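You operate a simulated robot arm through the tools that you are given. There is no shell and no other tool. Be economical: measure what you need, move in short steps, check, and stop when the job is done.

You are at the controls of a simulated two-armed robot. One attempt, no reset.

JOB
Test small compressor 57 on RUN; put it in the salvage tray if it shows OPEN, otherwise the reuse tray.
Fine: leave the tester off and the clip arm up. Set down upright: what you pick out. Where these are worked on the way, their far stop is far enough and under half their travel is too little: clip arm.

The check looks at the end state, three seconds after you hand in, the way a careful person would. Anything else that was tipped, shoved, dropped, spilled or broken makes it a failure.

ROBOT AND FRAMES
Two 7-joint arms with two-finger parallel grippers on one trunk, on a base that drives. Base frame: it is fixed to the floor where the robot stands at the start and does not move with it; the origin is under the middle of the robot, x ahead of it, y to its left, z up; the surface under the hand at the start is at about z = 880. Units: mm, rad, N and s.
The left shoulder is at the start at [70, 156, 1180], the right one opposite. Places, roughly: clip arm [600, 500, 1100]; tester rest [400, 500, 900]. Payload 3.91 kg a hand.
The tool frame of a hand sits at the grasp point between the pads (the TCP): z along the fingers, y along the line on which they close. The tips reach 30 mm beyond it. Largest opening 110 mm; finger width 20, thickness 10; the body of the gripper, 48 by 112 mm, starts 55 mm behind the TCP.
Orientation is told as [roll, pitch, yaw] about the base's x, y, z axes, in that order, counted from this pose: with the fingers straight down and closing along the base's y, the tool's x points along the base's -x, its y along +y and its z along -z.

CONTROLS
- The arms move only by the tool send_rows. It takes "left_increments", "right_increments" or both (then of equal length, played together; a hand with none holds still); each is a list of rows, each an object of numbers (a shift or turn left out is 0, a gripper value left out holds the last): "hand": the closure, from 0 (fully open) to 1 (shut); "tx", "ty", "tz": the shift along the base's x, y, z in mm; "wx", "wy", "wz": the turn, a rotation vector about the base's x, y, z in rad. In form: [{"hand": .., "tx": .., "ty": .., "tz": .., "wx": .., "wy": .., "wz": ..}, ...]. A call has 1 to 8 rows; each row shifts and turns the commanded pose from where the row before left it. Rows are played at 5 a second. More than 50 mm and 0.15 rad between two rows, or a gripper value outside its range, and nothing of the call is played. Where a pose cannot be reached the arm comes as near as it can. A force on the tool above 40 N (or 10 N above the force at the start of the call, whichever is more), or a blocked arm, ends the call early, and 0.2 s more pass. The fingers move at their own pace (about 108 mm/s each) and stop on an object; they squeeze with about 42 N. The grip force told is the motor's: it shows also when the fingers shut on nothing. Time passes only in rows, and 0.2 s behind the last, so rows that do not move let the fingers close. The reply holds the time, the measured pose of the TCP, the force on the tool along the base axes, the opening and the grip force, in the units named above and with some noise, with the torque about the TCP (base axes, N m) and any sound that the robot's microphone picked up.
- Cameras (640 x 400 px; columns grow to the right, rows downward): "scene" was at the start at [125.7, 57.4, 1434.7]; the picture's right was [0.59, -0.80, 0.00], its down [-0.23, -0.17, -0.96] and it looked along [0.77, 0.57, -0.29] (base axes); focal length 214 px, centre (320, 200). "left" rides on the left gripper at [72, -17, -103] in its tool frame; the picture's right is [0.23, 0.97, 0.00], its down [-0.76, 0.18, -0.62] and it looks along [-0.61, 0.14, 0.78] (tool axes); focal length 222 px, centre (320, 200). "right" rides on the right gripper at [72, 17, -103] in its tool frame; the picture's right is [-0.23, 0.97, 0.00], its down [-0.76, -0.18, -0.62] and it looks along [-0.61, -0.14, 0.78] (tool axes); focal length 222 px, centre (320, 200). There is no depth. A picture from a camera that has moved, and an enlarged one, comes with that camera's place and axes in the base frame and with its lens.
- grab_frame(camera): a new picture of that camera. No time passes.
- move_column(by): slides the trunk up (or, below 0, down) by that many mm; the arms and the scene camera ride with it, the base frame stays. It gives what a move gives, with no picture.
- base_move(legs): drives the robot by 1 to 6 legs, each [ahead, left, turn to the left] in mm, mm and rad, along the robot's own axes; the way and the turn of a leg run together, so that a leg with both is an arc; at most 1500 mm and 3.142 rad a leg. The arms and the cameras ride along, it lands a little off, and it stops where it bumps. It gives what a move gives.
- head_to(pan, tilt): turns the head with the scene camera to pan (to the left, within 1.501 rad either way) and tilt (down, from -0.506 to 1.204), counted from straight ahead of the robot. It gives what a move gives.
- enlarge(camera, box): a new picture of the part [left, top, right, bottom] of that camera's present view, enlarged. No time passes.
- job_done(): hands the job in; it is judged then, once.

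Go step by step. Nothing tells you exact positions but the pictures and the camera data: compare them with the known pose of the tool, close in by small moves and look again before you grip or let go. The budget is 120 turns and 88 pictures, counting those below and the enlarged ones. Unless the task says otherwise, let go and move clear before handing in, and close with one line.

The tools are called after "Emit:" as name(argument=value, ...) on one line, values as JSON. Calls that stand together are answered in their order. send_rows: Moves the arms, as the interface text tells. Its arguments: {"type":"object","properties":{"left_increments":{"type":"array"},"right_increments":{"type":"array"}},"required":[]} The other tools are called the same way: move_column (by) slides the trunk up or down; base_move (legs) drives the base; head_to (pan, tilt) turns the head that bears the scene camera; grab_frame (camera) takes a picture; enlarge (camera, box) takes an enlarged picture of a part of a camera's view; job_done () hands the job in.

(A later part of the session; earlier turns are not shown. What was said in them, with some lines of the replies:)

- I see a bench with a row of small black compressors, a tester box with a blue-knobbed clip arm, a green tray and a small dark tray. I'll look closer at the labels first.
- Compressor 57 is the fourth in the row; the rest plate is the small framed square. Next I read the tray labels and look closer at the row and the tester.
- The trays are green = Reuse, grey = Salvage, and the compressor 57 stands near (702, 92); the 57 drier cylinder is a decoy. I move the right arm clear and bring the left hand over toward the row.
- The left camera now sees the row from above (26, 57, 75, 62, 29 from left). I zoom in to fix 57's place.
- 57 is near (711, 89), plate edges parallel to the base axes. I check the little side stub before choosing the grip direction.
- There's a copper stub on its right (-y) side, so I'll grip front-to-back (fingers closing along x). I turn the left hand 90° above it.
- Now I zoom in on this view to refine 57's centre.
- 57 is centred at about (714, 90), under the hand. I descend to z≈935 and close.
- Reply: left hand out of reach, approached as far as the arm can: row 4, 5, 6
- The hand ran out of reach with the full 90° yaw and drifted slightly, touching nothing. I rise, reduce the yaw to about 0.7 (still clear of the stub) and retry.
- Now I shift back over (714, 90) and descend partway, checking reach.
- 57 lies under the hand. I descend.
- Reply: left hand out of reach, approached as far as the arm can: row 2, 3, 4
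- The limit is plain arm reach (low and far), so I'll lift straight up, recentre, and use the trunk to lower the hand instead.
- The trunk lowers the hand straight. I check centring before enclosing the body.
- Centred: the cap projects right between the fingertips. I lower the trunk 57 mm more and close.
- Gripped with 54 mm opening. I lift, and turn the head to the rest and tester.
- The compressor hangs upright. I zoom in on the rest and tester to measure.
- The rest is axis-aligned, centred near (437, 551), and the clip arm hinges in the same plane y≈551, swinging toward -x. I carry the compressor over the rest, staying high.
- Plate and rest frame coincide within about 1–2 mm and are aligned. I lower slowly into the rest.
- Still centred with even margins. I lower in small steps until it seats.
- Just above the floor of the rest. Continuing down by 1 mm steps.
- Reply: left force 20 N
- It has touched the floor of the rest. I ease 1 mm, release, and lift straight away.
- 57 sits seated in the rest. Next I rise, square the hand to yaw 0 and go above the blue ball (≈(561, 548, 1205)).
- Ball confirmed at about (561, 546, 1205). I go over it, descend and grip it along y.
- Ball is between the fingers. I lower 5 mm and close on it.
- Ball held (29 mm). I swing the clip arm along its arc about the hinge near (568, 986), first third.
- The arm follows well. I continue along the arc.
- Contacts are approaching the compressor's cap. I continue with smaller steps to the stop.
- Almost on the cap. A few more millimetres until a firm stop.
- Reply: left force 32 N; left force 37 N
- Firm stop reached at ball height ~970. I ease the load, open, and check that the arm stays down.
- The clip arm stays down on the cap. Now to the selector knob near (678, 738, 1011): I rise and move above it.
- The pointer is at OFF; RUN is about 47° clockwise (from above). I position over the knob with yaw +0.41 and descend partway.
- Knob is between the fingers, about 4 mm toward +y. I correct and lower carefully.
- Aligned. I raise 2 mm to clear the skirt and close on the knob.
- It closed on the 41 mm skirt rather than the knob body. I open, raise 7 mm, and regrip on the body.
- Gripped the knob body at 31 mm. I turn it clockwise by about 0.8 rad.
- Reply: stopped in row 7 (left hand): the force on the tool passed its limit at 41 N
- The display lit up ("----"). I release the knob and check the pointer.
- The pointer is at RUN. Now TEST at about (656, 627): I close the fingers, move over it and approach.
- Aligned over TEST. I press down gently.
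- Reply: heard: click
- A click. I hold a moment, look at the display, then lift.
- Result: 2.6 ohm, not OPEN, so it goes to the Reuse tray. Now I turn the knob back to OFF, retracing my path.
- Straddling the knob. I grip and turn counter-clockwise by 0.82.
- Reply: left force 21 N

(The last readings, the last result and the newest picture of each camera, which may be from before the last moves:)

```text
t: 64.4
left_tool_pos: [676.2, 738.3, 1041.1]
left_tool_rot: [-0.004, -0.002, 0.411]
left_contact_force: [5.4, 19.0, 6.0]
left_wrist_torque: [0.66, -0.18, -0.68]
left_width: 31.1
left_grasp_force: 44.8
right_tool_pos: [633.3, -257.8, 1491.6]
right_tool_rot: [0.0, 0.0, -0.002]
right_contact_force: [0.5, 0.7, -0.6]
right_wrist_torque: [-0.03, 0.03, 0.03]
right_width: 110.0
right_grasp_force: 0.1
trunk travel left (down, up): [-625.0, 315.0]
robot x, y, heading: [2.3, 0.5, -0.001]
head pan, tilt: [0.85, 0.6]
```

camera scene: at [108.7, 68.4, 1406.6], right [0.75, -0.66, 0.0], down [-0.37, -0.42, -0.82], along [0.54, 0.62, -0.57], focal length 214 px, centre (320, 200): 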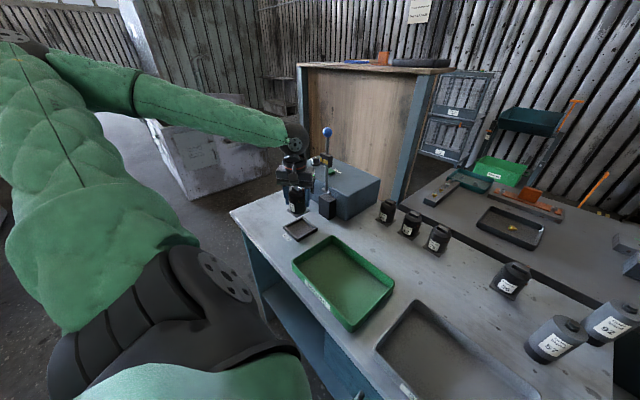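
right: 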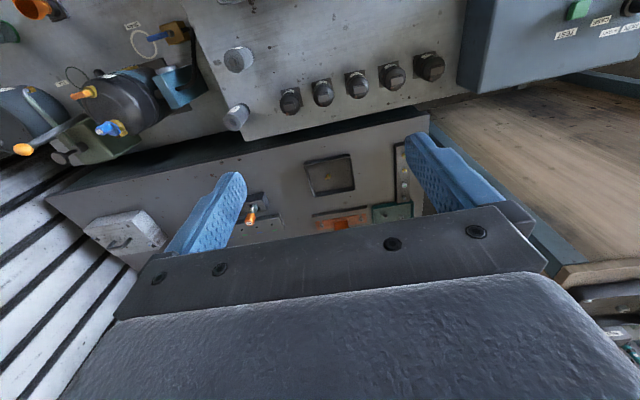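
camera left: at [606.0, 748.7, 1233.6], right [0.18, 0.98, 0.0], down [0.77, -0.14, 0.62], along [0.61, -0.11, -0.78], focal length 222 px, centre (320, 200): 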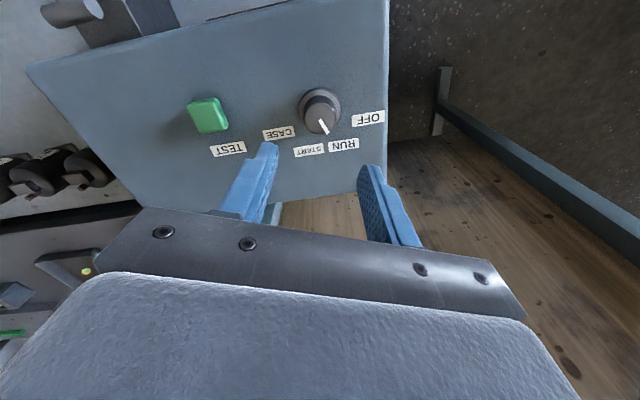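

Emit:
send_rows(left_increments=[{"hand": 0.6}, {"hand": 0.5}, {"tz": 20}, {"tz": 40}, {"tz": 40}])

Emit:
enlarge(camera="scene", box=[270, 110, 360, 240])

Emit:
grab_frame(camera="left")

```text
t: 65.6
left_tool_pos: [676.1, 734.7, 1140.0]
left_tool_rot: [-0.002, 0.0, 0.413]
left_contact_force: [-1.4, 0.2, 0.4]
left_wrist_torque: [0.02, -0.02, 0.0]
left_width: 54.9
left_grasp_force: 0.0
right_tool_pos: [630.3, -261.0, 1491.3]
right_tool_rot: [0.002, 0.0, -0.003]
right_contact_force: [0.3, 0.0, 0.7]
right_wrist_torque: [0.0, -0.04, -0.01]
right_width: 109.9
right_grasp_force: 0.0
trunk travel left (down, up): [-625.0, 315.0]
robot x, y, heading: [-1.2, 2.4, -0.002]
head pan, tilt: [0.85, 0.6]
```

```text
3.08 times, centred on (315, 175) of scene
camera zoom: at [108.7, 67.1, 1406.6], right [0.75, -0.66, 0.0], down [-0.37, -0.42, -0.83], along [0.55, 0.62, -0.56], focal length 660 px, centre (335, 277)
```

zoom: 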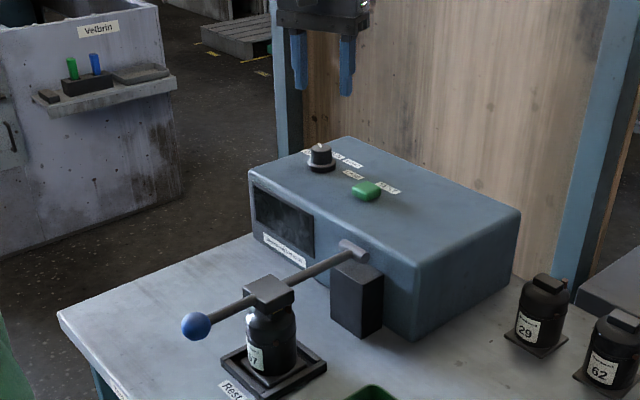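

```text
23 pictures are left
camera left: at [616.7, 689.3, 1243.3], right [-0.6, 0.8, 0.0], down [0.63, 0.47, 0.62], along [0.5, 0.37, -0.78], focal length 222 px, centre (320, 200)
```

left: 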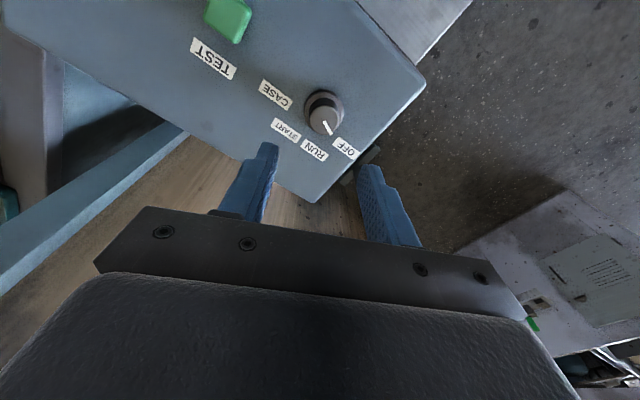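

Display is dark and the pointer is back at OFF. Next I return to the blue ball at (350, 548, 970) to lift the clip arm.

Emit:
send_rows(left_increments=[{"tx": -40.8, "ty": -23.4, "wz": -0.103}, {"tx": -40.8, "ty": -23.4, "wz": -0.103}, {"tx": -40.8, "ty": -23.4, "wz": -0.103}, {"tx": -40.8, "ty": -23.4, "wz": -0.103}, {"tx": -40.8, "ty": -23.4}, {"tx": -40.8, "ty": -23.4}, {"tx": -40.8, "ty": -23.4}, {"tx": -40.8, "ty": -23.4}])

Emit:
send_rows(left_increments=[{"tz": -40, "hand": 0.4}, {"tz": -30}, {}])

Emit:
grab_frame(camera="left")

```text
t: 67.4
left_tool_pos: [345.5, 547.3, 1144.0]
left_tool_rot: [-0.001, -0.001, 0.0]
left_contact_force: [-0.2, -0.2, 0.6]
left_wrist_torque: [-0.02, 0.03, 0.0]
left_width: 55.1
left_grasp_force: 0.1
right_tool_pos: [630.1, -261.5, 1492.1]
right_tool_rot: [0.002, -0.002, -0.001]
right_contact_force: [-0.3, -0.5, 0.4]
right_wrist_torque: [0.02, -0.05, -0.03]
right_width: 110.2
right_grasp_force: 0.1
trunk travel left (down, up): [-625.0, 315.0]
robot x, y, heading: [-1.3, -1.4, -0.005]
head pan, tilt: [0.85, 0.6]
```

```text
t: 68.2
left_tool_pos: [348.5, 548.1, 1070.9]
left_tool_rot: [-0.004, 0.0, 0.002]
left_contact_force: [0.3, 1.2, 1.5]
left_wrist_torque: [-0.02, -0.01, 0.01]
left_width: 66.1
left_grasp_force: 0.1
right_tool_pos: [632.0, -259.1, 1491.3]
right_tool_rot: [0.0, 0.0, -0.001]
right_contact_force: [0.0, 0.7, -0.1]
right_wrist_torque: [0.0, 0.02, -0.01]
right_width: 110.1
right_grasp_force: 0.0
trunk travel left (down, up): [-625.0, 315.0]
robot x, y, heading: [2.2, -1.9, -0.001]
head pan, tilt: [0.85, 0.6]
```

```text
22 pictures are left
camera left: at [276.7, 531.1, 1174.7], right [-0.23, 0.97, 0.0], down [0.76, 0.18, 0.62], along [0.61, 0.14, -0.78], focal length 222 px, centre (320, 200)
```

left: 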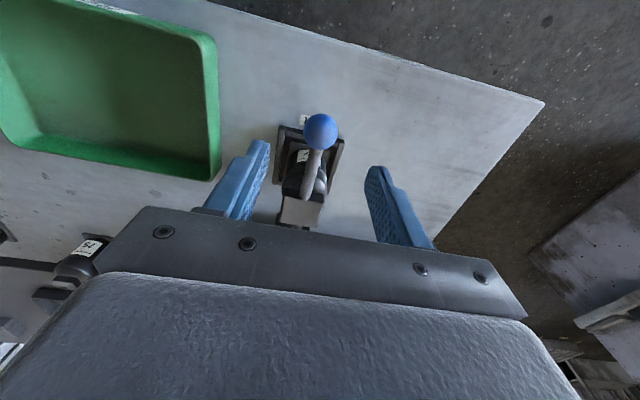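

Emit:
send_rows(left_increments=[{"tx": 4, "tz": -35}, {"tz": -35}, {"tz": -29}, {}])

Emit:
enlarge(camera="left", box=[200, 90, 440, 240])

```text
t: 69.2
left_tool_pos: [352.1, 547.7, 972.4]
left_tool_rot: [-0.003, 0.001, -0.003]
left_contact_force: [-0.8, -0.2, 0.3]
left_wrist_torque: [0.0, -0.02, 0.0]
left_width: 66.2
left_grasp_force: 0.0
right_tool_pos: [632.5, -260.4, 1490.8]
right_tool_rot: [-0.001, 0.0, -0.001]
right_contact_force: [0.3, 1.4, -0.5]
right_wrist_torque: [0.0, 0.01, -0.02]
right_width: 109.8
right_grasp_force: 0.1
trunk travel left (down, up): [-625.0, 315.0]
robot x, y, heading: [-3.5, -1.5, -0.001]
head pan, tilt: [0.85, 0.6]
```

```text
2.67 times, centred on (320, 165) of left
camera zoom: at [280.2, 530.6, 1075.5], right [-0.23, 0.97, 0.0], down [0.76, 0.18, 0.62], along [0.61, 0.14, -0.78], focal length 592 px, centre (320, 293)
```

zoom: 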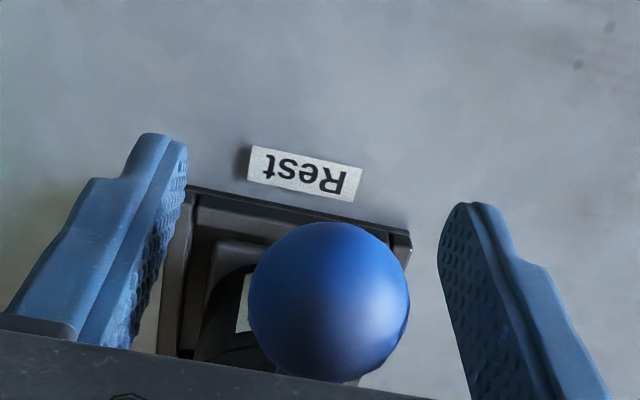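

By its apparent size the ball is nearer the camera, at about (347, 548, 992). I shift there and grip.

Emit:
send_rows(left_increments=[{"tx": -5, "tz": 19}, {"hand": 0.6}, {"hand": 0.8}, {}, {}])

Emit:
enlarge(camera="left", box=[200, 90, 440, 240])

```text
t: 70.4
left_tool_pos: [347.5, 548.6, 992.1]
left_tool_rot: [-0.002, 0.001, -0.003]
left_contact_force: [-2.0, -1.3, 2.6]
left_wrist_torque: [-0.05, 0.3, -0.01]
left_width: 29.2
left_grasp_force: 44.9
right_tool_pos: [632.0, -259.7, 1490.8]
right_tool_rot: [-0.001, 0.0, -0.004]
right_contact_force: [-0.1, 0.3, 0.3]
right_wrist_torque: [0.0, 0.04, -0.01]
right_width: 110.0
right_grasp_force: 0.2
trunk travel left (down, up): [-625.0, 315.0]
robot x, y, heading: [-0.6, 0.2, -0.002]
head pan, tilt: [0.85, 0.6]
```

```text
2.67 times, centred on (320, 165) of left
camera zoom: at [274.9, 530.9, 1094.6], right [-0.23, 0.97, 0.0], down [0.76, 0.18, 0.62], along [0.61, 0.14, -0.78], focal length 592 px, centre (320, 293)
```

zoom: 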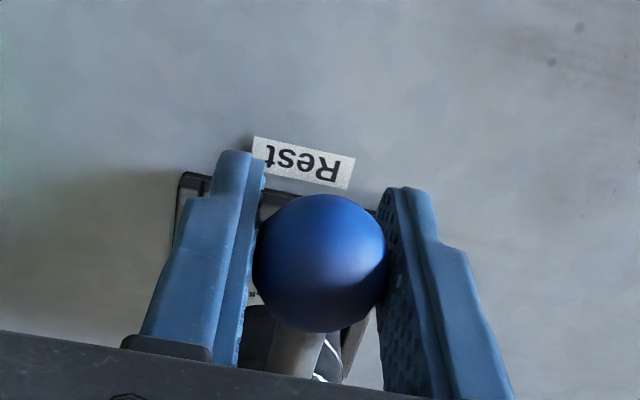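

Ball firmly held at full diameter. I swing the clip arm back up, first part of the arc.

Emit:
send_rows(left_increments=[{"tx": 2.1, "tz": 25.7}, {"tx": 5.2, "tz": 25.7}, {"tx": 8.3, "tz": 24.8}, {"tx": 11.1, "tz": 23.7}, {"tx": 14, "tz": 22.2}, {"tx": 16.5, "tz": 20.4}, {}])

Emit:
enlarge(camera="scene", box=[250, 110, 370, 240])

```text
t: 72.0
left_tool_pos: [405.1, 548.9, 1133.3]
left_tool_rot: [-0.005, 0.001, -0.001]
left_contact_force: [-6.9, 2.2, -1.9]
left_wrist_torque: [-0.06, 1.07, 0.06]
left_width: 29.5
left_grasp_force: 44.7
right_tool_pos: [632.0, -259.5, 1492.3]
right_tool_rot: [0.0, 0.0, -0.001]
right_contact_force: [-0.9, 0.7, 0.3]
right_wrist_torque: [0.01, 0.01, 0.01]
right_width: 110.3
right_grasp_force: 0.1
trunk travel left (down, up): [-625.0, 315.0]
robot x, y, heading: [-3.3, -1.5, -0.004]
head pan, tilt: [0.85, 0.6]
```

```text
3.08 times, centred on (310, 175) of scene
camera zoom: at [108.2, 68.2, 1406.7], right [0.75, -0.66, 0.0], down [-0.37, -0.42, -0.82], along [0.55, 0.62, -0.57], focal length 660 px, centre (351, 277)
```

zoom: 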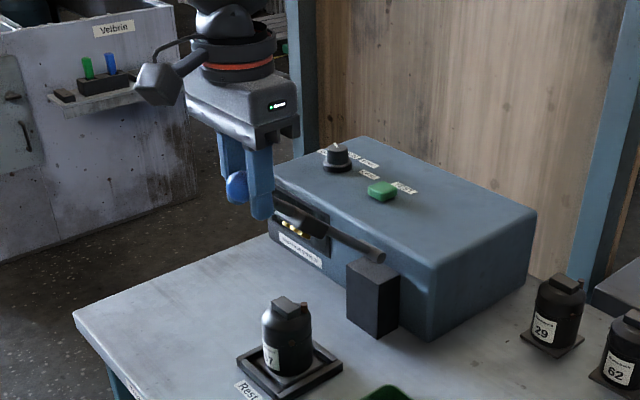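

The arm follows and 57 stays in the rest. I complete the swing to upright.

Emit:
send_rows(left_increments=[{"tx": 18.8, "tz": 18.2}, {"tx": 20.8, "tz": 15.9}, {"tx": 22.6, "tz": 13.2}, {"tx": 24.1, "tz": 10.5}, {"tx": 25.1, "tz": 7.4}, {"tx": 25.8, "tz": 4.5}, {"tx": 17, "tz": 1.2}, {}])

Emit:
enlarge(camera="scene", box=[250, 100, 370, 240])

```text
t: 73.8
left_tool_pos: [561.3, 547.5, 1203.7]
left_tool_rot: [-0.004, 0.001, -0.001]
left_contact_force: [-0.6, -0.4, 0.9]
left_wrist_torque: [0.01, 0.02, 0.04]
left_width: 21.8
left_grasp_force: 0.1
right_tool_pos: [631.0, -259.3, 1491.3]
right_tool_rot: [0.0, 0.001, -0.002]
right_contact_force: [0.0, -0.2, -0.3]
right_wrist_torque: [0.0, -0.02, 0.0]
right_width: 109.9
right_grasp_force: 0.0
trunk travel left (down, up): [-625.0, 315.0]
robot x, y, heading: [0.4, -3.2, -0.003]
head pan, tilt: [0.85, 0.6]
```

```text
2.86 times, centred on (310, 170) of scene
camera zoom: at [108.4, 68.0, 1406.7], right [0.75, -0.66, 0.0], down [-0.37, -0.42, -0.82], along [0.55, 0.62, -0.57], focal length 613 px, centre (349, 286)
```

zoom: 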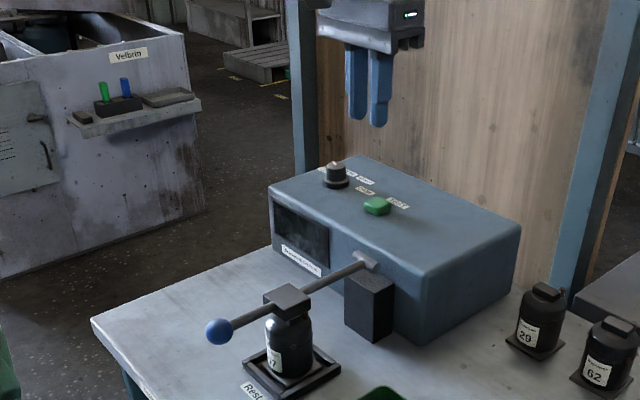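

The ball slipped out near the end and the arm fell back onto the cap; 57 still stands in the rest. This time I'll push instead of grip: tilt the hand 45° and use the two fingers as a fork cradling the ball from below/front through the whole arc.

Emit:
send_rows(left_increments=[{"tx": -46, "tz": 10}, {"tx": -46}, {"tx": -46, "wy": -0.14}, {"tx": -46, "wy": -0.14}, {"tx": -46, "wy": -0.14}, {"tx": -46, "wy": -0.14}, {"wy": -0.14, "hand": 0.82}, {"wy": -0.085}])

Emit:
grab_frame(camera="scene")

```text
t: 75.6
left_tool_pos: [292.4, 577.9, 1231.8]
left_tool_rot: [-0.002, -0.787, -0.003]
left_contact_force: [-0.2, 0.6, 0.9]
left_wrist_torque: [0.01, -0.01, 0.0]
left_width: 19.9
left_grasp_force: 0.0
left hand out of reach, approached as far as the arm can: row 6, 7, 8
right_tool_pos: [631.7, -260.2, 1491.1]
right_tool_rot: [0.001, 0.001, -0.003]
right_contact_force: [-0.4, -0.6, 0.3]
right_wrist_torque: [0.05, 0.01, 0.0]
right_width: 110.1
right_grasp_force: 0.0
trunk travel left (down, up): [-625.0, 315.0]
robot x, y, heading: [2.0, 1.3, 0.003]
head pan, tilt: [0.85, 0.6]
```

```text
17 pictures are left
camera scene: at [108.3, 66.9, 1406.8], right [0.75, -0.66, 0.0], down [-0.37, -0.42, -0.83], along [0.55, 0.62, -0.56], focal length 214 px, centre (320, 200)
```

scene: 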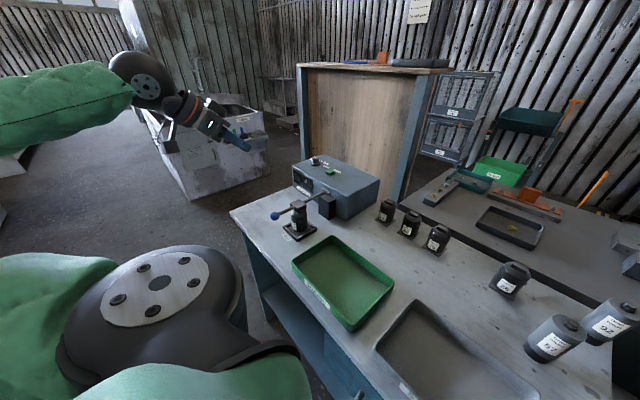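

The tilted hand is too close to the shoulder here, so I back the base up 150 mm to gain room.

Emit:
base_move(legs=[[-150, 0, 0]])

Emit:
send_rows(left_increments=[{"tx": 40, "ty": -8}, {"tx": 40, "ty": -8}, {"tx": 40, "ty": -8}, {"tx": 23, "ty": -5}, {}])

```text
t: 77.0
left_tool_pos: [139.4, 579.3, 1232.2]
left_tool_rot: [-0.001, -0.787, -0.001]
left_contact_force: [-0.5, -0.1, 0.0]
left_wrist_torque: [0.0, -0.01, 0.05]
left_width: 19.9
left_grasp_force: 0.0
right_tool_pos: [479.2, -260.6, 1490.9]
right_tool_rot: [0.001, -0.001, -0.003]
right_contact_force: [-0.6, 0.5, 0.0]
right_wrist_torque: [-0.01, -0.03, 0.0]
right_width: 109.9
right_grasp_force: 0.1
trunk travel left (down, up): [-625.0, 315.0]
robot x, y, heading: [-150.6, -1.2, 0.001]
head pan, tilt: [0.85, 0.6]
```

```text
t: 78.2
left_tool_pos: [283.4, 549.1, 1235.0]
left_tool_rot: [-0.003, -0.786, -0.001]
left_contact_force: [0.0, 0.3, -0.1]
left_wrist_torque: [0.0, 0.0, -0.03]
left_width: 19.8
left_grasp_force: 0.0
right_tool_pos: [477.6, -260.0, 1492.2]
right_tool_rot: [0.0, -0.001, 0.0]
right_contact_force: [0.4, -0.3, 0.3]
right_wrist_torque: [0.0, 0.0, 0.0]
right_width: 110.1
right_grasp_force: 0.1
trunk travel left (down, up): [-625.0, 315.0]
robot x, y, heading: [-150.0, 0.2, -0.003]
head pan, tilt: [0.85, 0.6]
```

Reachable now. I lower the tilted hand in front of the ball.

Emit:
send_rows(left_increments=[{"tz": -45}, {"tz": -45}, {"tz": -45}, {"tz": -45}, {"tz": -45}, {"tz": -40}, {}])

Emit:
grab_frame(camera="left")

Emit:
grab_frame(camera="scene")

```text
t: 79.8
left_tool_pos: [291.1, 554.0, 971.2]
left_tool_rot: [0.0, -0.784, -0.001]
left_contact_force: [-0.5, -1.7, -0.2]
left_wrist_torque: [0.0, 0.0, 0.0]
left_width: 20.1
left_grasp_force: 0.0
left hand out of reach, approached as far as the arm can: row 3, 4
right_tool_pos: [479.2, -260.3, 1491.5]
right_tool_rot: [0.001, -0.001, -0.002]
right_contact_force: [-0.2, 0.3, 0.5]
right_wrist_torque: [0.0, -0.02, -0.02]
right_width: 110.0
right_grasp_force: 0.1
trunk travel left (down, up): [-625.0, 315.0]
robot x, y, heading: [-152.1, -3.5, 0.002]
head pan, tilt: [0.85, 0.6]
```

```text
16 pictures are left
camera left: at [166.2, 537.5, 992.4], right [-0.16, 0.97, -0.16], down [0.1, 0.18, 0.98], along [0.98, 0.14, -0.12], focal length 222 px, centre (320, 200)
```

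left: 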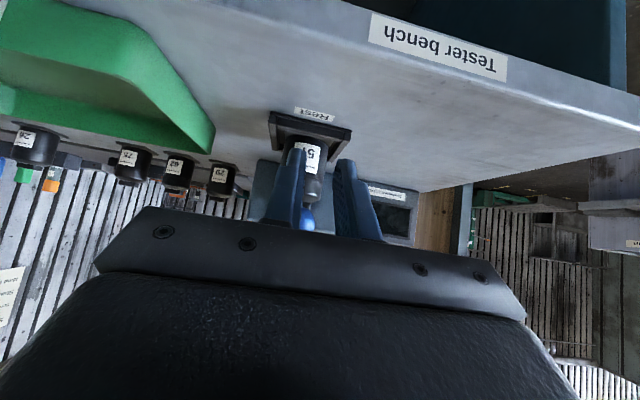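

```text
15 pictures are left
camera scene: at [-44.2, 66.8, 1406.8], right [0.75, -0.66, 0.0], down [-0.37, -0.42, -0.83], along [0.55, 0.62, -0.56], focal length 214 px, centre (320, 200)
```

scene: 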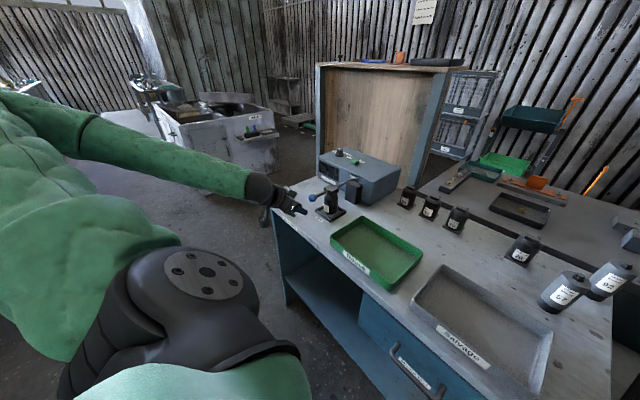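

Emit:
enlarge(camera="left", box=[250, 100, 390, 250])

```text
2.67 times, centred on (320, 175) of left
camera zoom: at [166.2, 537.5, 992.4], right [-0.16, 0.97, -0.16], down [0.1, 0.18, 0.98], along [0.98, 0.14, -0.12], focal length 592 px, centre (320, 267)
```

zoom: 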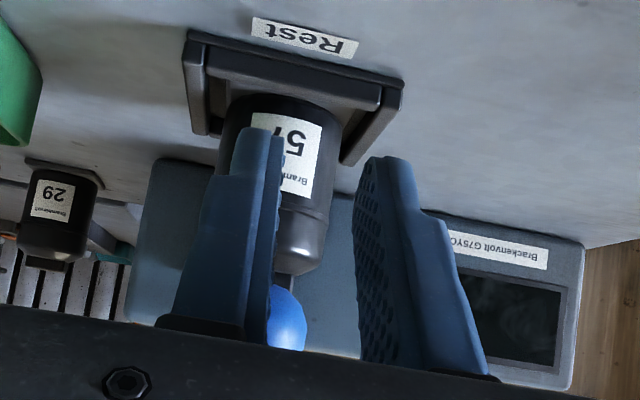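

The ball is at (347, 548, 991) as expected; the hand needs 6 mm to the right. I move to just below/in front of the ball.

Emit:
send_rows(left_increments=[{"ty": -6, "tz": -9}, {"tx": 15}, {"tx": 11}, {}])

Emit:
enlarge(camera="left", box=[250, 100, 390, 250])

```text
t: 80.8
left_tool_pos: [314.7, 551.3, 962.0]
left_tool_rot: [-0.002, -0.786, -0.002]
left_contact_force: [0.4, 0.6, 0.1]
left_wrist_torque: [0.0, -0.01, 0.01]
left_width: 19.8
left_grasp_force: 0.0
right_tool_pos: [478.5, -260.7, 1491.7]
right_tool_rot: [0.0, 0.001, -0.002]
right_contact_force: [-0.5, -0.3, -0.7]
right_wrist_torque: [0.01, 0.0, 0.0]
right_width: 109.9
right_grasp_force: 0.1
trunk travel left (down, up): [-625.0, 315.0]
robot x, y, heading: [-154.7, -2.8, -0.003]
head pan, tilt: [0.85, 0.6]
```

```text
2.67 times, centred on (320, 175) of left
camera zoom: at [190.6, 533.5, 982.9], right [-0.16, 0.97, -0.16], down [0.1, 0.18, 0.98], along [0.98, 0.14, -0.12], focal length 592 px, centre (320, 267)
```

zoom: 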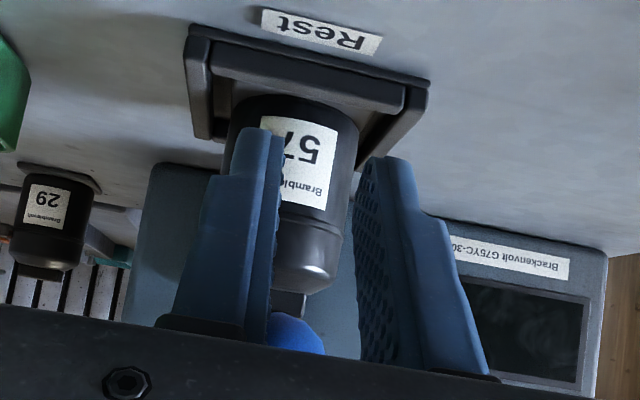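

Another 2.5 mm to the right, then I make contact and start pushing along the arc.

Emit:
send_rows(left_increments=[{"ty": -2.5}, {"tx": 8, "tz": 8}, {"tx": 8, "tz": 7}, {"tx": 2.1, "tz": 25.7}, {"tx": 5.2, "tz": 25.7}, {}])

Emit:
enlarge(camera="scene", box=[260, 130, 400, 230])

```text
t: 82.2
left_tool_pos: [339.8, 549.5, 1028.1]
left_tool_rot: [-0.002, -0.787, -0.001]
left_contact_force: [-1.1, -1.8, -1.0]
left_wrist_torque: [0.03, -0.03, -0.05]
left_width: 20.5
left_grasp_force: 1.0
right_tool_pos: [479.7, -259.2, 1491.0]
right_tool_rot: [0.002, 0.0, -0.005]
right_contact_force: [-0.1, 0.2, 0.3]
right_wrist_torque: [0.0, 0.0, -0.04]
right_width: 109.8
right_grasp_force: 0.1
trunk travel left (down, up): [-625.0, 315.0]
robot x, y, heading: [-151.9, 2.3, -0.002]
head pan, tilt: [0.85, 0.6]
```

```text
4.00 times, centred on (330, 180) of scene
camera zoom: at [-43.8, 68.4, 1406.6], right [0.75, -0.66, 0.0], down [-0.37, -0.42, -0.82], along [0.55, 0.62, -0.57], focal length 858 px, centre (280, 280)
```

zoom: 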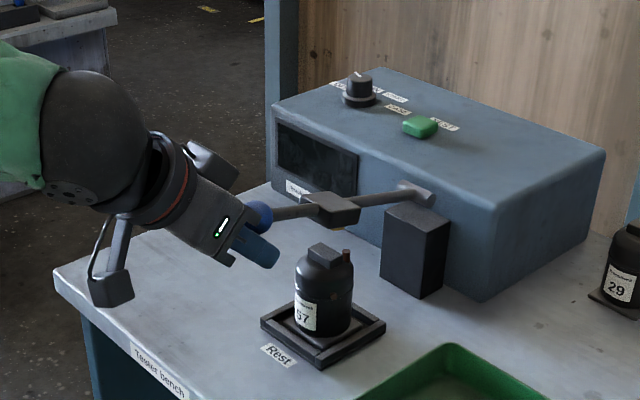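

The fork lifts the ball nicely. I continue along the arc.

Emit:
send_rows(left_increments=[{"tx": 8.3, "tz": 24.8}, {"tx": 11.1, "tz": 23.7}, {"tx": 14, "tz": 22.2}, {"tx": 16.5, "tz": 20.4}, {"tx": 18.8, "tz": 18.2}, {"tx": 20.8, "tz": 15.9}, {}])

Emit:
enlarge(camera="scene", box=[260, 100, 400, 230])

```text
t: 83.8
left_tool_pos: [428.5, 550.1, 1153.8]
left_tool_rot: [-0.001, -0.787, -0.001]
left_contact_force: [-0.6, 0.0, -0.2]
left_wrist_torque: [-0.02, -0.02, -0.01]
left_width: 19.9
left_grasp_force: 0.1
right_tool_pos: [478.7, -259.3, 1492.2]
right_tool_rot: [0.0, 0.001, -0.003]
right_contact_force: [-0.6, 0.4, -0.5]
right_wrist_torque: [-0.01, -0.02, 0.0]
right_width: 109.8
right_grasp_force: 0.0
trunk travel left (down, up): [-625.0, 315.0]
robot x, y, heading: [-155.0, -5.5, -0.004]
head pan, tilt: [0.85, 0.6]
```

```text
3.08 times, centred on (330, 165) of scene
camera zoom: at [-44.4, 67.7, 1406.7], right [0.75, -0.66, 0.0], down [-0.37, -0.42, -0.83], along [0.55, 0.62, -0.56], focal length 660 px, centre (289, 308)
```

zoom: 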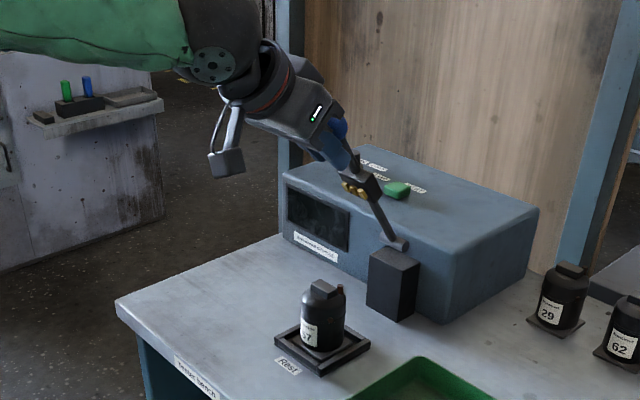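

Emit:
send_rows(left_increments=[{"tx": 22.6, "tz": 13.2}, {"tx": 24.1, "tz": 10.5}, {"tx": 25.1, "tz": 7.4}, {"tx": 25.8, "tz": 4.5}, {"tx": 10, "tz": 0.5}, {"tx": 7}, {}])

Emit:
enlarge(camera="scene", box=[280, 90, 400, 220])

```text
t: 85.4
left_tool_pos: [543.0, 549.7, 1188.5]
left_tool_rot: [0.0, -0.786, 0.0]
left_contact_force: [-0.4, -0.3, 0.6]
left_wrist_torque: [0.02, -0.02, 0.0]
left_width: 19.8
left_grasp_force: 0.1
right_tool_pos: [479.3, -259.5, 1491.0]
right_tool_rot: [0.0, 0.001, -0.002]
right_contact_force: [-0.1, -0.5, 0.5]
right_wrist_torque: [0.02, -0.02, 0.01]
right_width: 110.2
right_grasp_force: 0.1
trunk travel left (down, up): [-625.0, 315.0]
robot x, y, heading: [-153.4, -1.4, -0.003]
head pan, tilt: [0.85, 0.6]
```

```text
3.08 times, centred on (340, 155) of scene
camera zoom: at [-44.3, 67.6, 1406.7], right [0.75, -0.66, 0.0], down [-0.37, -0.42, -0.83], along [0.55, 0.62, -0.56], focal length 660 px, centre (258, 338)
```

zoom: 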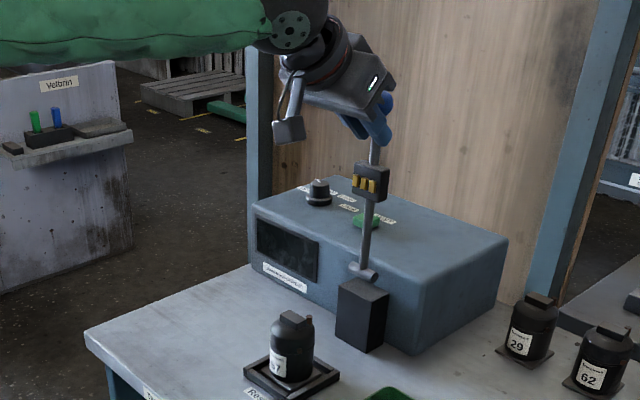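

The arm looks upright with no load on the hand. I back the hand off in -x and check that it stays up.

Emit:
send_rows(left_increments=[{"tx": -20}, {"tx": -45}, {"tx": -45}, {}])

Emit:
enlarge(camera="scene", box=[280, 90, 400, 220])

```text
t: 86.4
left_tool_pos: [434.3, 552.5, 1186.2]
left_tool_rot: [-0.006, -0.785, 0.002]
left_contact_force: [0.7, 0.0, 0.1]
left_wrist_torque: [-0.06, -0.01, 0.01]
left_width: 19.9
left_grasp_force: 0.1
right_tool_pos: [480.9, -256.1, 1490.1]
right_tool_rot: [-0.003, 0.003, 0.0]
right_contact_force: [0.3, 0.9, 0.4]
right_wrist_torque: [-0.04, 0.0, 0.01]
right_width: 109.8
right_grasp_force: 0.0
trunk travel left (down, up): [-625.0, 315.0]
robot x, y, heading: [-154.1, -1.1, -0.002]
head pan, tilt: [0.85, 0.6]
```

```text
3.08 times, centred on (340, 155) of scene
camera zoom: at [-42.2, 70.9, 1406.2], right [0.75, -0.66, 0.0], down [-0.37, -0.43, -0.82], along [0.54, 0.62, -0.57], focal length 660 px, centre (258, 338)
```

zoom: 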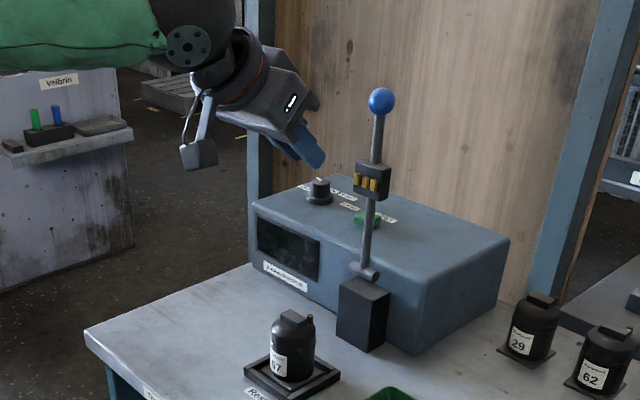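

The clip arm stays upright, ball back where it began. Now I level the hand, turn to yaw 0.67 and get above 57.

Emit:
send_rows(left_increments=[{"wy": 0.131}, {"wy": 0.131}, {"wy": 0.131}, {"wy": 0.131}, {"wy": 0.131}, {"wy": 0.13}, {"hand": 0.2}])

Emit:
send_rows(left_increments=[{"wz": 0.134}, {"wz": 0.134}, {"wz": 0.134}, {"wz": 0.134}, {"wz": 0.134, "ty": -3}, {"tz": -40}, {"tz": -40}, {"tz": -30}])

Emit:
grab_frame(camera="left")

```text
t: 88.0
left_tool_pos: [431.6, 550.6, 1187.4]
left_tool_rot: [-0.004, 0.003, -0.001]
left_contact_force: [-0.1, -0.7, -0.3]
left_wrist_torque: [-0.01, 0.02, -0.01]
left_width: 87.9
left_grasp_force: 0.1
right_tool_pos: [479.8, -258.2, 1492.0]
right_tool_rot: [0.002, 0.0, -0.004]
right_contact_force: [-0.1, -0.5, -0.4]
right_wrist_torque: [0.02, 0.02, 0.04]
right_width: 110.1
right_grasp_force: 0.1
trunk travel left (down, up): [-625.0, 315.0]
robot x, y, heading: [-151.2, -0.9, -0.002]
head pan, tilt: [0.85, 0.6]
```

```text
t: 89.8
left_tool_pos: [432.4, 547.6, 1076.0]
left_tool_rot: [-0.005, 0.002, 0.671]
left_contact_force: [0.0, 0.4, 0.3]
left_wrist_torque: [0.01, 0.01, -0.01]
left_width: 88.1
left_grasp_force: 0.1
right_tool_pos: [478.8, -259.5, 1490.7]
right_tool_rot: [-0.001, 0.0, -0.001]
right_contact_force: [-0.8, -0.7, 0.7]
right_wrist_torque: [-0.01, 0.03, 0.0]
right_width: 110.0
right_grasp_force: 0.0
trunk travel left (down, up): [-625.0, 315.0]
robot x, y, heading: [-155.3, 0.7, 0.002]
head pan, tilt: [0.85, 0.6]
```

```text
8 pictures are left
camera left: at [385.7, 488.4, 1179.0], right [-0.78, 0.62, 0.0], down [0.49, 0.61, 0.62], along [0.39, 0.48, -0.78], focal length 222 px, centre (320, 200)
```

left: 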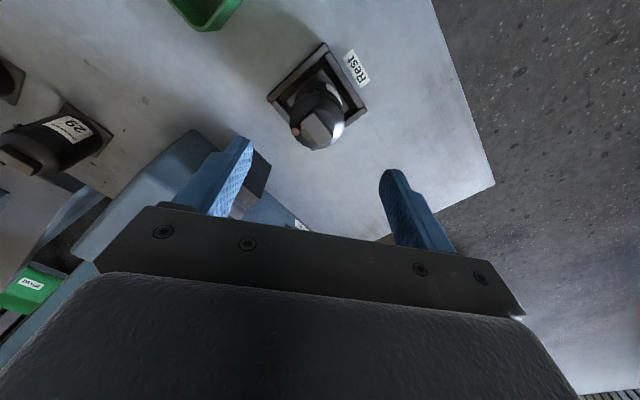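

57 is centred within a few millimetres. I correct x by +4 and descend to the same grip height.

Emit:
send_rows(left_increments=[{"tx": 4}, {"tz": -40}, {"tz": -40}, {"tz": -30}, {"tz": -15}, {"tz": -9}, {}])

Emit:
enlarge(camera="scene", box=[280, 140, 400, 250])

```text
t: 91.4
left_tool_pos: [436.4, 548.2, 944.3]
left_tool_rot: [-0.003, -0.001, 0.669]
left_contact_force: [-0.2, -0.2, 0.1]
left_wrist_torque: [-0.03, -0.02, 0.03]
left_width: 87.8
left_grasp_force: 0.1
right_tool_pos: [479.4, -260.1, 1491.3]
right_tool_rot: [-0.001, -0.001, -0.001]
right_contact_force: [0.2, 0.4, -0.5]
right_wrist_torque: [-0.03, -0.01, 0.02]
right_width: 109.8
right_grasp_force: 0.0
trunk travel left (down, up): [-625.0, 315.0]
robot x, y, heading: [-152.2, -2.4, -0.003]
head pan, tilt: [0.85, 0.6]
```

```text
3.64 times, centred on (340, 195) of scene
camera zoom: at [-43.7, 68.0, 1406.6], right [0.75, -0.66, 0.0], down [-0.37, -0.42, -0.82], along [0.55, 0.62, -0.57], focal length 780 px, centre (247, 218)
```

zoom: 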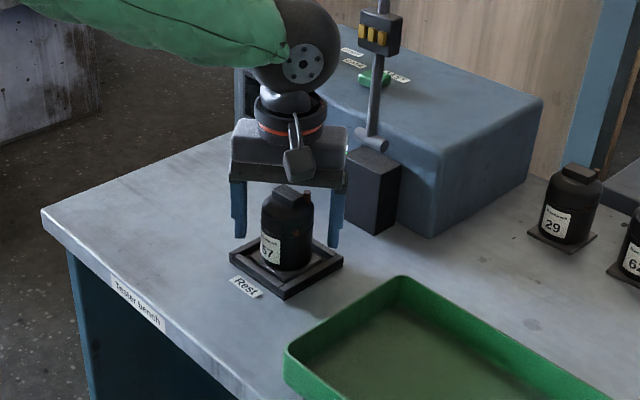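

Ready to grip: I close, lift, and carry it over the centre of the green Reuse tray (~(398, 308)).

Emit:
send_rows(left_increments=[{"hand": 0.4}, {"hand": 0.6}, {"hand": 0.6}, {}])

Emit:
send_rows(left_increments=[{"tz": 30}, {"tz": 45}, {"tz": 40}, {"tx": -8, "ty": -48}, {"tx": -8, "ty": -48}, {"tx": -8, "ty": -48}, {"tx": -7, "ty": -48}, {"tx": -7, "ty": -48}])

Emit:
grab_frame(camera="scene")

```text
t: 92.4
left_tool_pos: [436.9, 547.7, 944.4]
left_tool_rot: [-0.005, 0.001, 0.669]
left_contact_force: [0.1, 0.5, -0.3]
left_wrist_torque: [0.18, 0.17, 0.01]
left_width: 54.2
left_grasp_force: 42.1
right_tool_pos: [479.9, -259.9, 1490.7]
right_tool_rot: [-0.001, -0.001, -0.002]
right_contact_force: [1.8, -0.8, 0.0]
right_wrist_torque: [0.01, 0.05, 0.01]
right_width: 110.1
right_grasp_force: 0.1
trunk travel left (down, up): [-625.0, 315.0]
robot x, y, heading: [-151.8, -1.3, 0.003]
head pan, tilt: [0.85, 0.6]
```

```text
t: 94.2
left_tool_pos: [397.9, 304.9, 1059.2]
left_tool_rot: [-0.002, 0.0, 0.67]
left_contact_force: [0.3, -0.6, -5.3]
left_wrist_torque: [0.04, 0.01, 0.04]
left_width: 54.3
left_grasp_force: 42.4
right_tool_pos: [480.7, -261.1, 1489.8]
right_tool_rot: [0.003, 0.001, -0.001]
right_contact_force: [0.3, -0.3, 0.1]
right_wrist_torque: [0.07, 0.02, -0.02]
right_width: 110.1
right_grasp_force: 0.0
trunk travel left (down, up): [-625.0, 315.0]
robot x, y, heading: [-152.4, -3.6, 0.003]
head pan, tilt: [0.85, 0.6]
```

```text
6 pictures are left
camera scene: at [-42.8, 66.0, 1406.6], right [0.75, -0.66, 0.0], down [-0.37, -0.42, -0.83], along [0.54, 0.62, -0.56], focal length 214 px, centre (320, 200)
```

scene: 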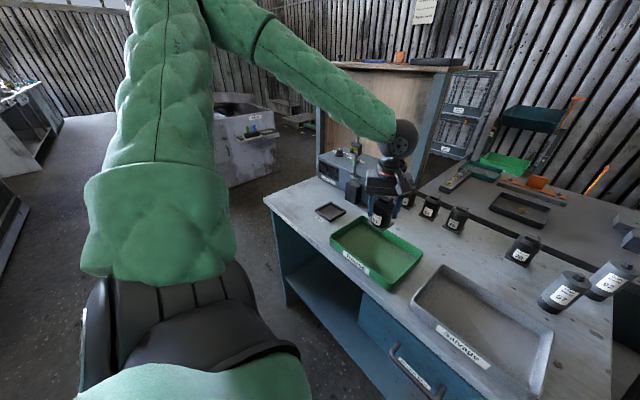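

It hangs over the tray. I lower most of the way and check clearance.

Emit:
send_rows(left_increments=[{"tz": -40}, {"tz": -40}, {"tz": -18}, {}])

Emit:
enlarge(camera="scene", box=[310, 150, 450, 300])

```text
t: 95.2
left_tool_pos: [399.0, 305.4, 961.6]
left_tool_rot: [-0.004, 0.0, 0.668]
left_contact_force: [-0.5, -0.3, -5.7]
left_wrist_torque: [0.0, 0.0, 0.01]
left_width: 54.4
left_grasp_force: 42.7
right_tool_pos: [479.8, -261.0, 1490.3]
right_tool_rot: [0.0, 0.0, -0.001]
right_contact_force: [-0.1, 0.5, 0.5]
right_wrist_torque: [0.01, 0.0, 0.02]
right_width: 110.0
right_grasp_force: 0.1
trunk travel left (down, up): [-625.0, 315.0]
robot x, y, heading: [-153.5, 1.5, -0.0]
head pan, tilt: [0.85, 0.6]
```

```text
2.67 times, centred on (380, 225) of scene
camera zoom: at [-43.2, 67.5, 1406.6], right [0.75, -0.66, 0.0], down [-0.37, -0.42, -0.82], along [0.54, 0.62, -0.57], focal length 572 px, centre (160, 133)
```

zoom: 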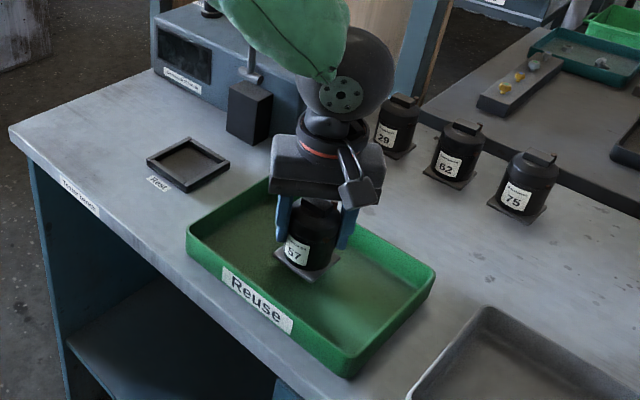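

Well inside the Reuse tray. I lower in small steps to contact.

Emit:
send_rows(left_increments=[{"tz": -6}, {"tz": -4}, {"tz": -2}, {"tz": -2}, {}])

```text
t: 96.4
left_tool_pos: [399.7, 307.2, 946.7]
left_tool_rot: [-0.003, 0.001, 0.668]
left_contact_force: [-0.1, 0.9, -4.8]
left_wrist_torque: [0.01, 0.01, 0.0]
left_width: 54.3
left_grasp_force: 42.3
right_tool_pos: [480.3, -259.9, 1491.7]
right_tool_rot: [0.0, 0.0, -0.001]
right_contact_force: [0.0, 0.2, -0.2]
right_wrist_torque: [-0.03, 0.0, -0.02]
right_width: 110.0
right_grasp_force: 0.0
trunk travel left (down, up): [-625.0, 315.0]
robot x, y, heading: [-150.9, -0.2, 0.002]
head pan, tilt: [0.85, 0.6]
```

Emit:
send_rows(left_increments=[{"tz": -1.5}, {"tz": -1}, {}])

```text
t: 97.2
left_tool_pos: [398.1, 306.7, 944.3]
left_tool_rot: [-0.003, 0.003, 0.671]
left_contact_force: [0.2, 0.4, -6.5]
left_wrist_torque: [0.01, 0.04, 0.0]
left_width: 54.6
left_grasp_force: 41.7
right_tool_pos: [480.8, -258.6, 1491.3]
right_tool_rot: [0.0, -0.001, -0.002]
right_contact_force: [0.4, 0.4, 0.3]
right_wrist_torque: [0.01, -0.03, 0.01]
right_width: 110.0
right_grasp_force: 0.1
trunk travel left (down, up): [-625.0, 315.0]
robot x, y, heading: [-150.2, 1.8, -0.005]
head pan, tilt: [0.85, 0.6]
```

Emit:
send_rows(left_increments=[{"tz": -1}, {"tz": -0.7}, {}])

```text
t: 98.0
left_tool_pos: [398.3, 307.0, 945.0]
left_tool_rot: [-0.005, -0.002, 0.671]
left_contact_force: [1.1, 8.6, 22.9]
left_wrist_torque: [0.66, 0.74, -0.14]
left_width: 54.4
left_grasp_force: 42.6
right_tool_pos: [478.7, -259.6, 1492.4]
right_tool_rot: [0.001, -0.001, -0.002]
right_contact_force: [-0.1, 0.8, 0.0]
right_wrist_torque: [0.02, -0.03, 0.03]
right_width: 109.9
right_grasp_force: 0.0
trunk travel left (down, up): [-625.0, 315.0]
robot x, y, heading: [-155.7, -3.1, 0.0]
head pan, tilt: [0.85, 0.6]
```

It stands on the tray floor. I ease up slightly, open, and lift clear.

Emit:
send_rows(left_increments=[{"tz": 1}, {"hand": 0.4}, {"hand": 0.22}, {}])

Emit:
send_rows(left_increments=[{"tz": 25}, {"tz": 45}, {"tz": 45}, {"tz": 45}, {"tz": 45}, {"tz": 45}])

Emit:
grab_frame(camera="scene")

Emit:
enlarge(camera="scene", box=[310, 120, 450, 300])

```text
t: 99.0
left_tool_pos: [399.9, 306.5, 943.1]
left_tool_rot: [-0.004, 0.001, 0.669]
left_contact_force: [-0.6, 0.7, -0.5]
left_wrist_torque: [0.0, 0.02, 0.0]
left_width: 85.9
left_grasp_force: 0.1
right_tool_pos: [479.2, -259.5, 1491.6]
right_tool_rot: [0.0, 0.0, -0.001]
right_contact_force: [0.1, 0.4, 0.1]
right_wrist_torque: [0.01, 0.03, 0.03]
right_width: 109.9
right_grasp_force: 0.0
trunk travel left (down, up): [-625.0, 315.0]
robot x, y, heading: [-149.3, 3.0, -0.006]
head pan, tilt: [0.85, 0.6]
```

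```text
t: 100.4
left_tool_pos: [399.8, 305.9, 1196.2]
left_tool_rot: [-0.004, 0.0, 0.668]
left_contact_force: [-0.4, 0.1, 1.1]
left_wrist_torque: [0.04, -0.01, 0.02]
left_width: 85.7
left_grasp_force: 0.0
right_tool_pos: [478.2, -259.9, 1491.1]
right_tool_rot: [0.001, 0.0, -0.003]
right_contact_force: [0.2, 0.5, 0.7]
right_wrist_torque: [0.02, -0.01, 0.0]
right_width: 110.1
right_grasp_force: 0.1
trunk travel left (down, up): [-625.0, 315.0]
robot x, y, heading: [-149.4, 0.3, -0.008]
head pan, tilt: [0.85, 0.6]
```

```text
4 pictures are left
camera scene: at [-44.8, 67.3, 1406.7], right [0.75, -0.66, 0.0], down [-0.37, -0.42, -0.83], along [0.55, 0.62, -0.56], focal length 214 px, centre (320, 200)
```

scene: 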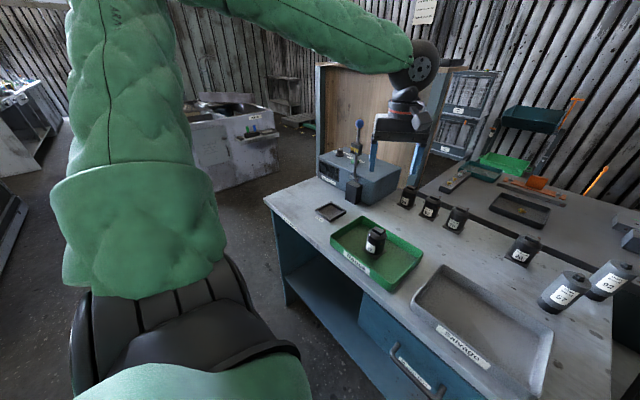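

```text
2.22 times, centred on (380, 210) of scene
camera zoom: at [-44.8, 67.3, 1406.7], right [0.75, -0.66, 0.0], down [-0.37, -0.42, -0.83], along [0.55, 0.62, -0.56], focal length 477 px, centre (187, 178)
```

zoom: 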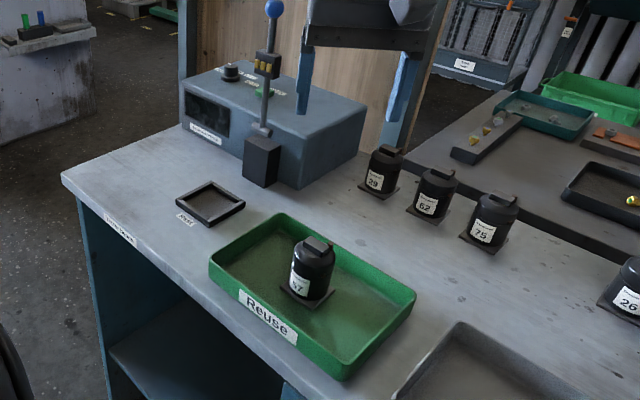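

Compressor 57 stands upright in the Reuse tray. The tester display is dark with the knob at OFF, the clip arm is up, the other parts are where they were, and the hand is clear. I hand in.

Emit:
job_done()

```text
The job is handed in.
```

Compressor 57 tested 2.6 ohm on RUN, so not OPEN, and it stands upright in the Reuse tray with the tester off and the clip arm up. On the first try at raising it, the clip arm slipped from the grip and fell back onto the compressor's cap; the compressor stayed upright in the rest, and I saw no damage in the pictures.
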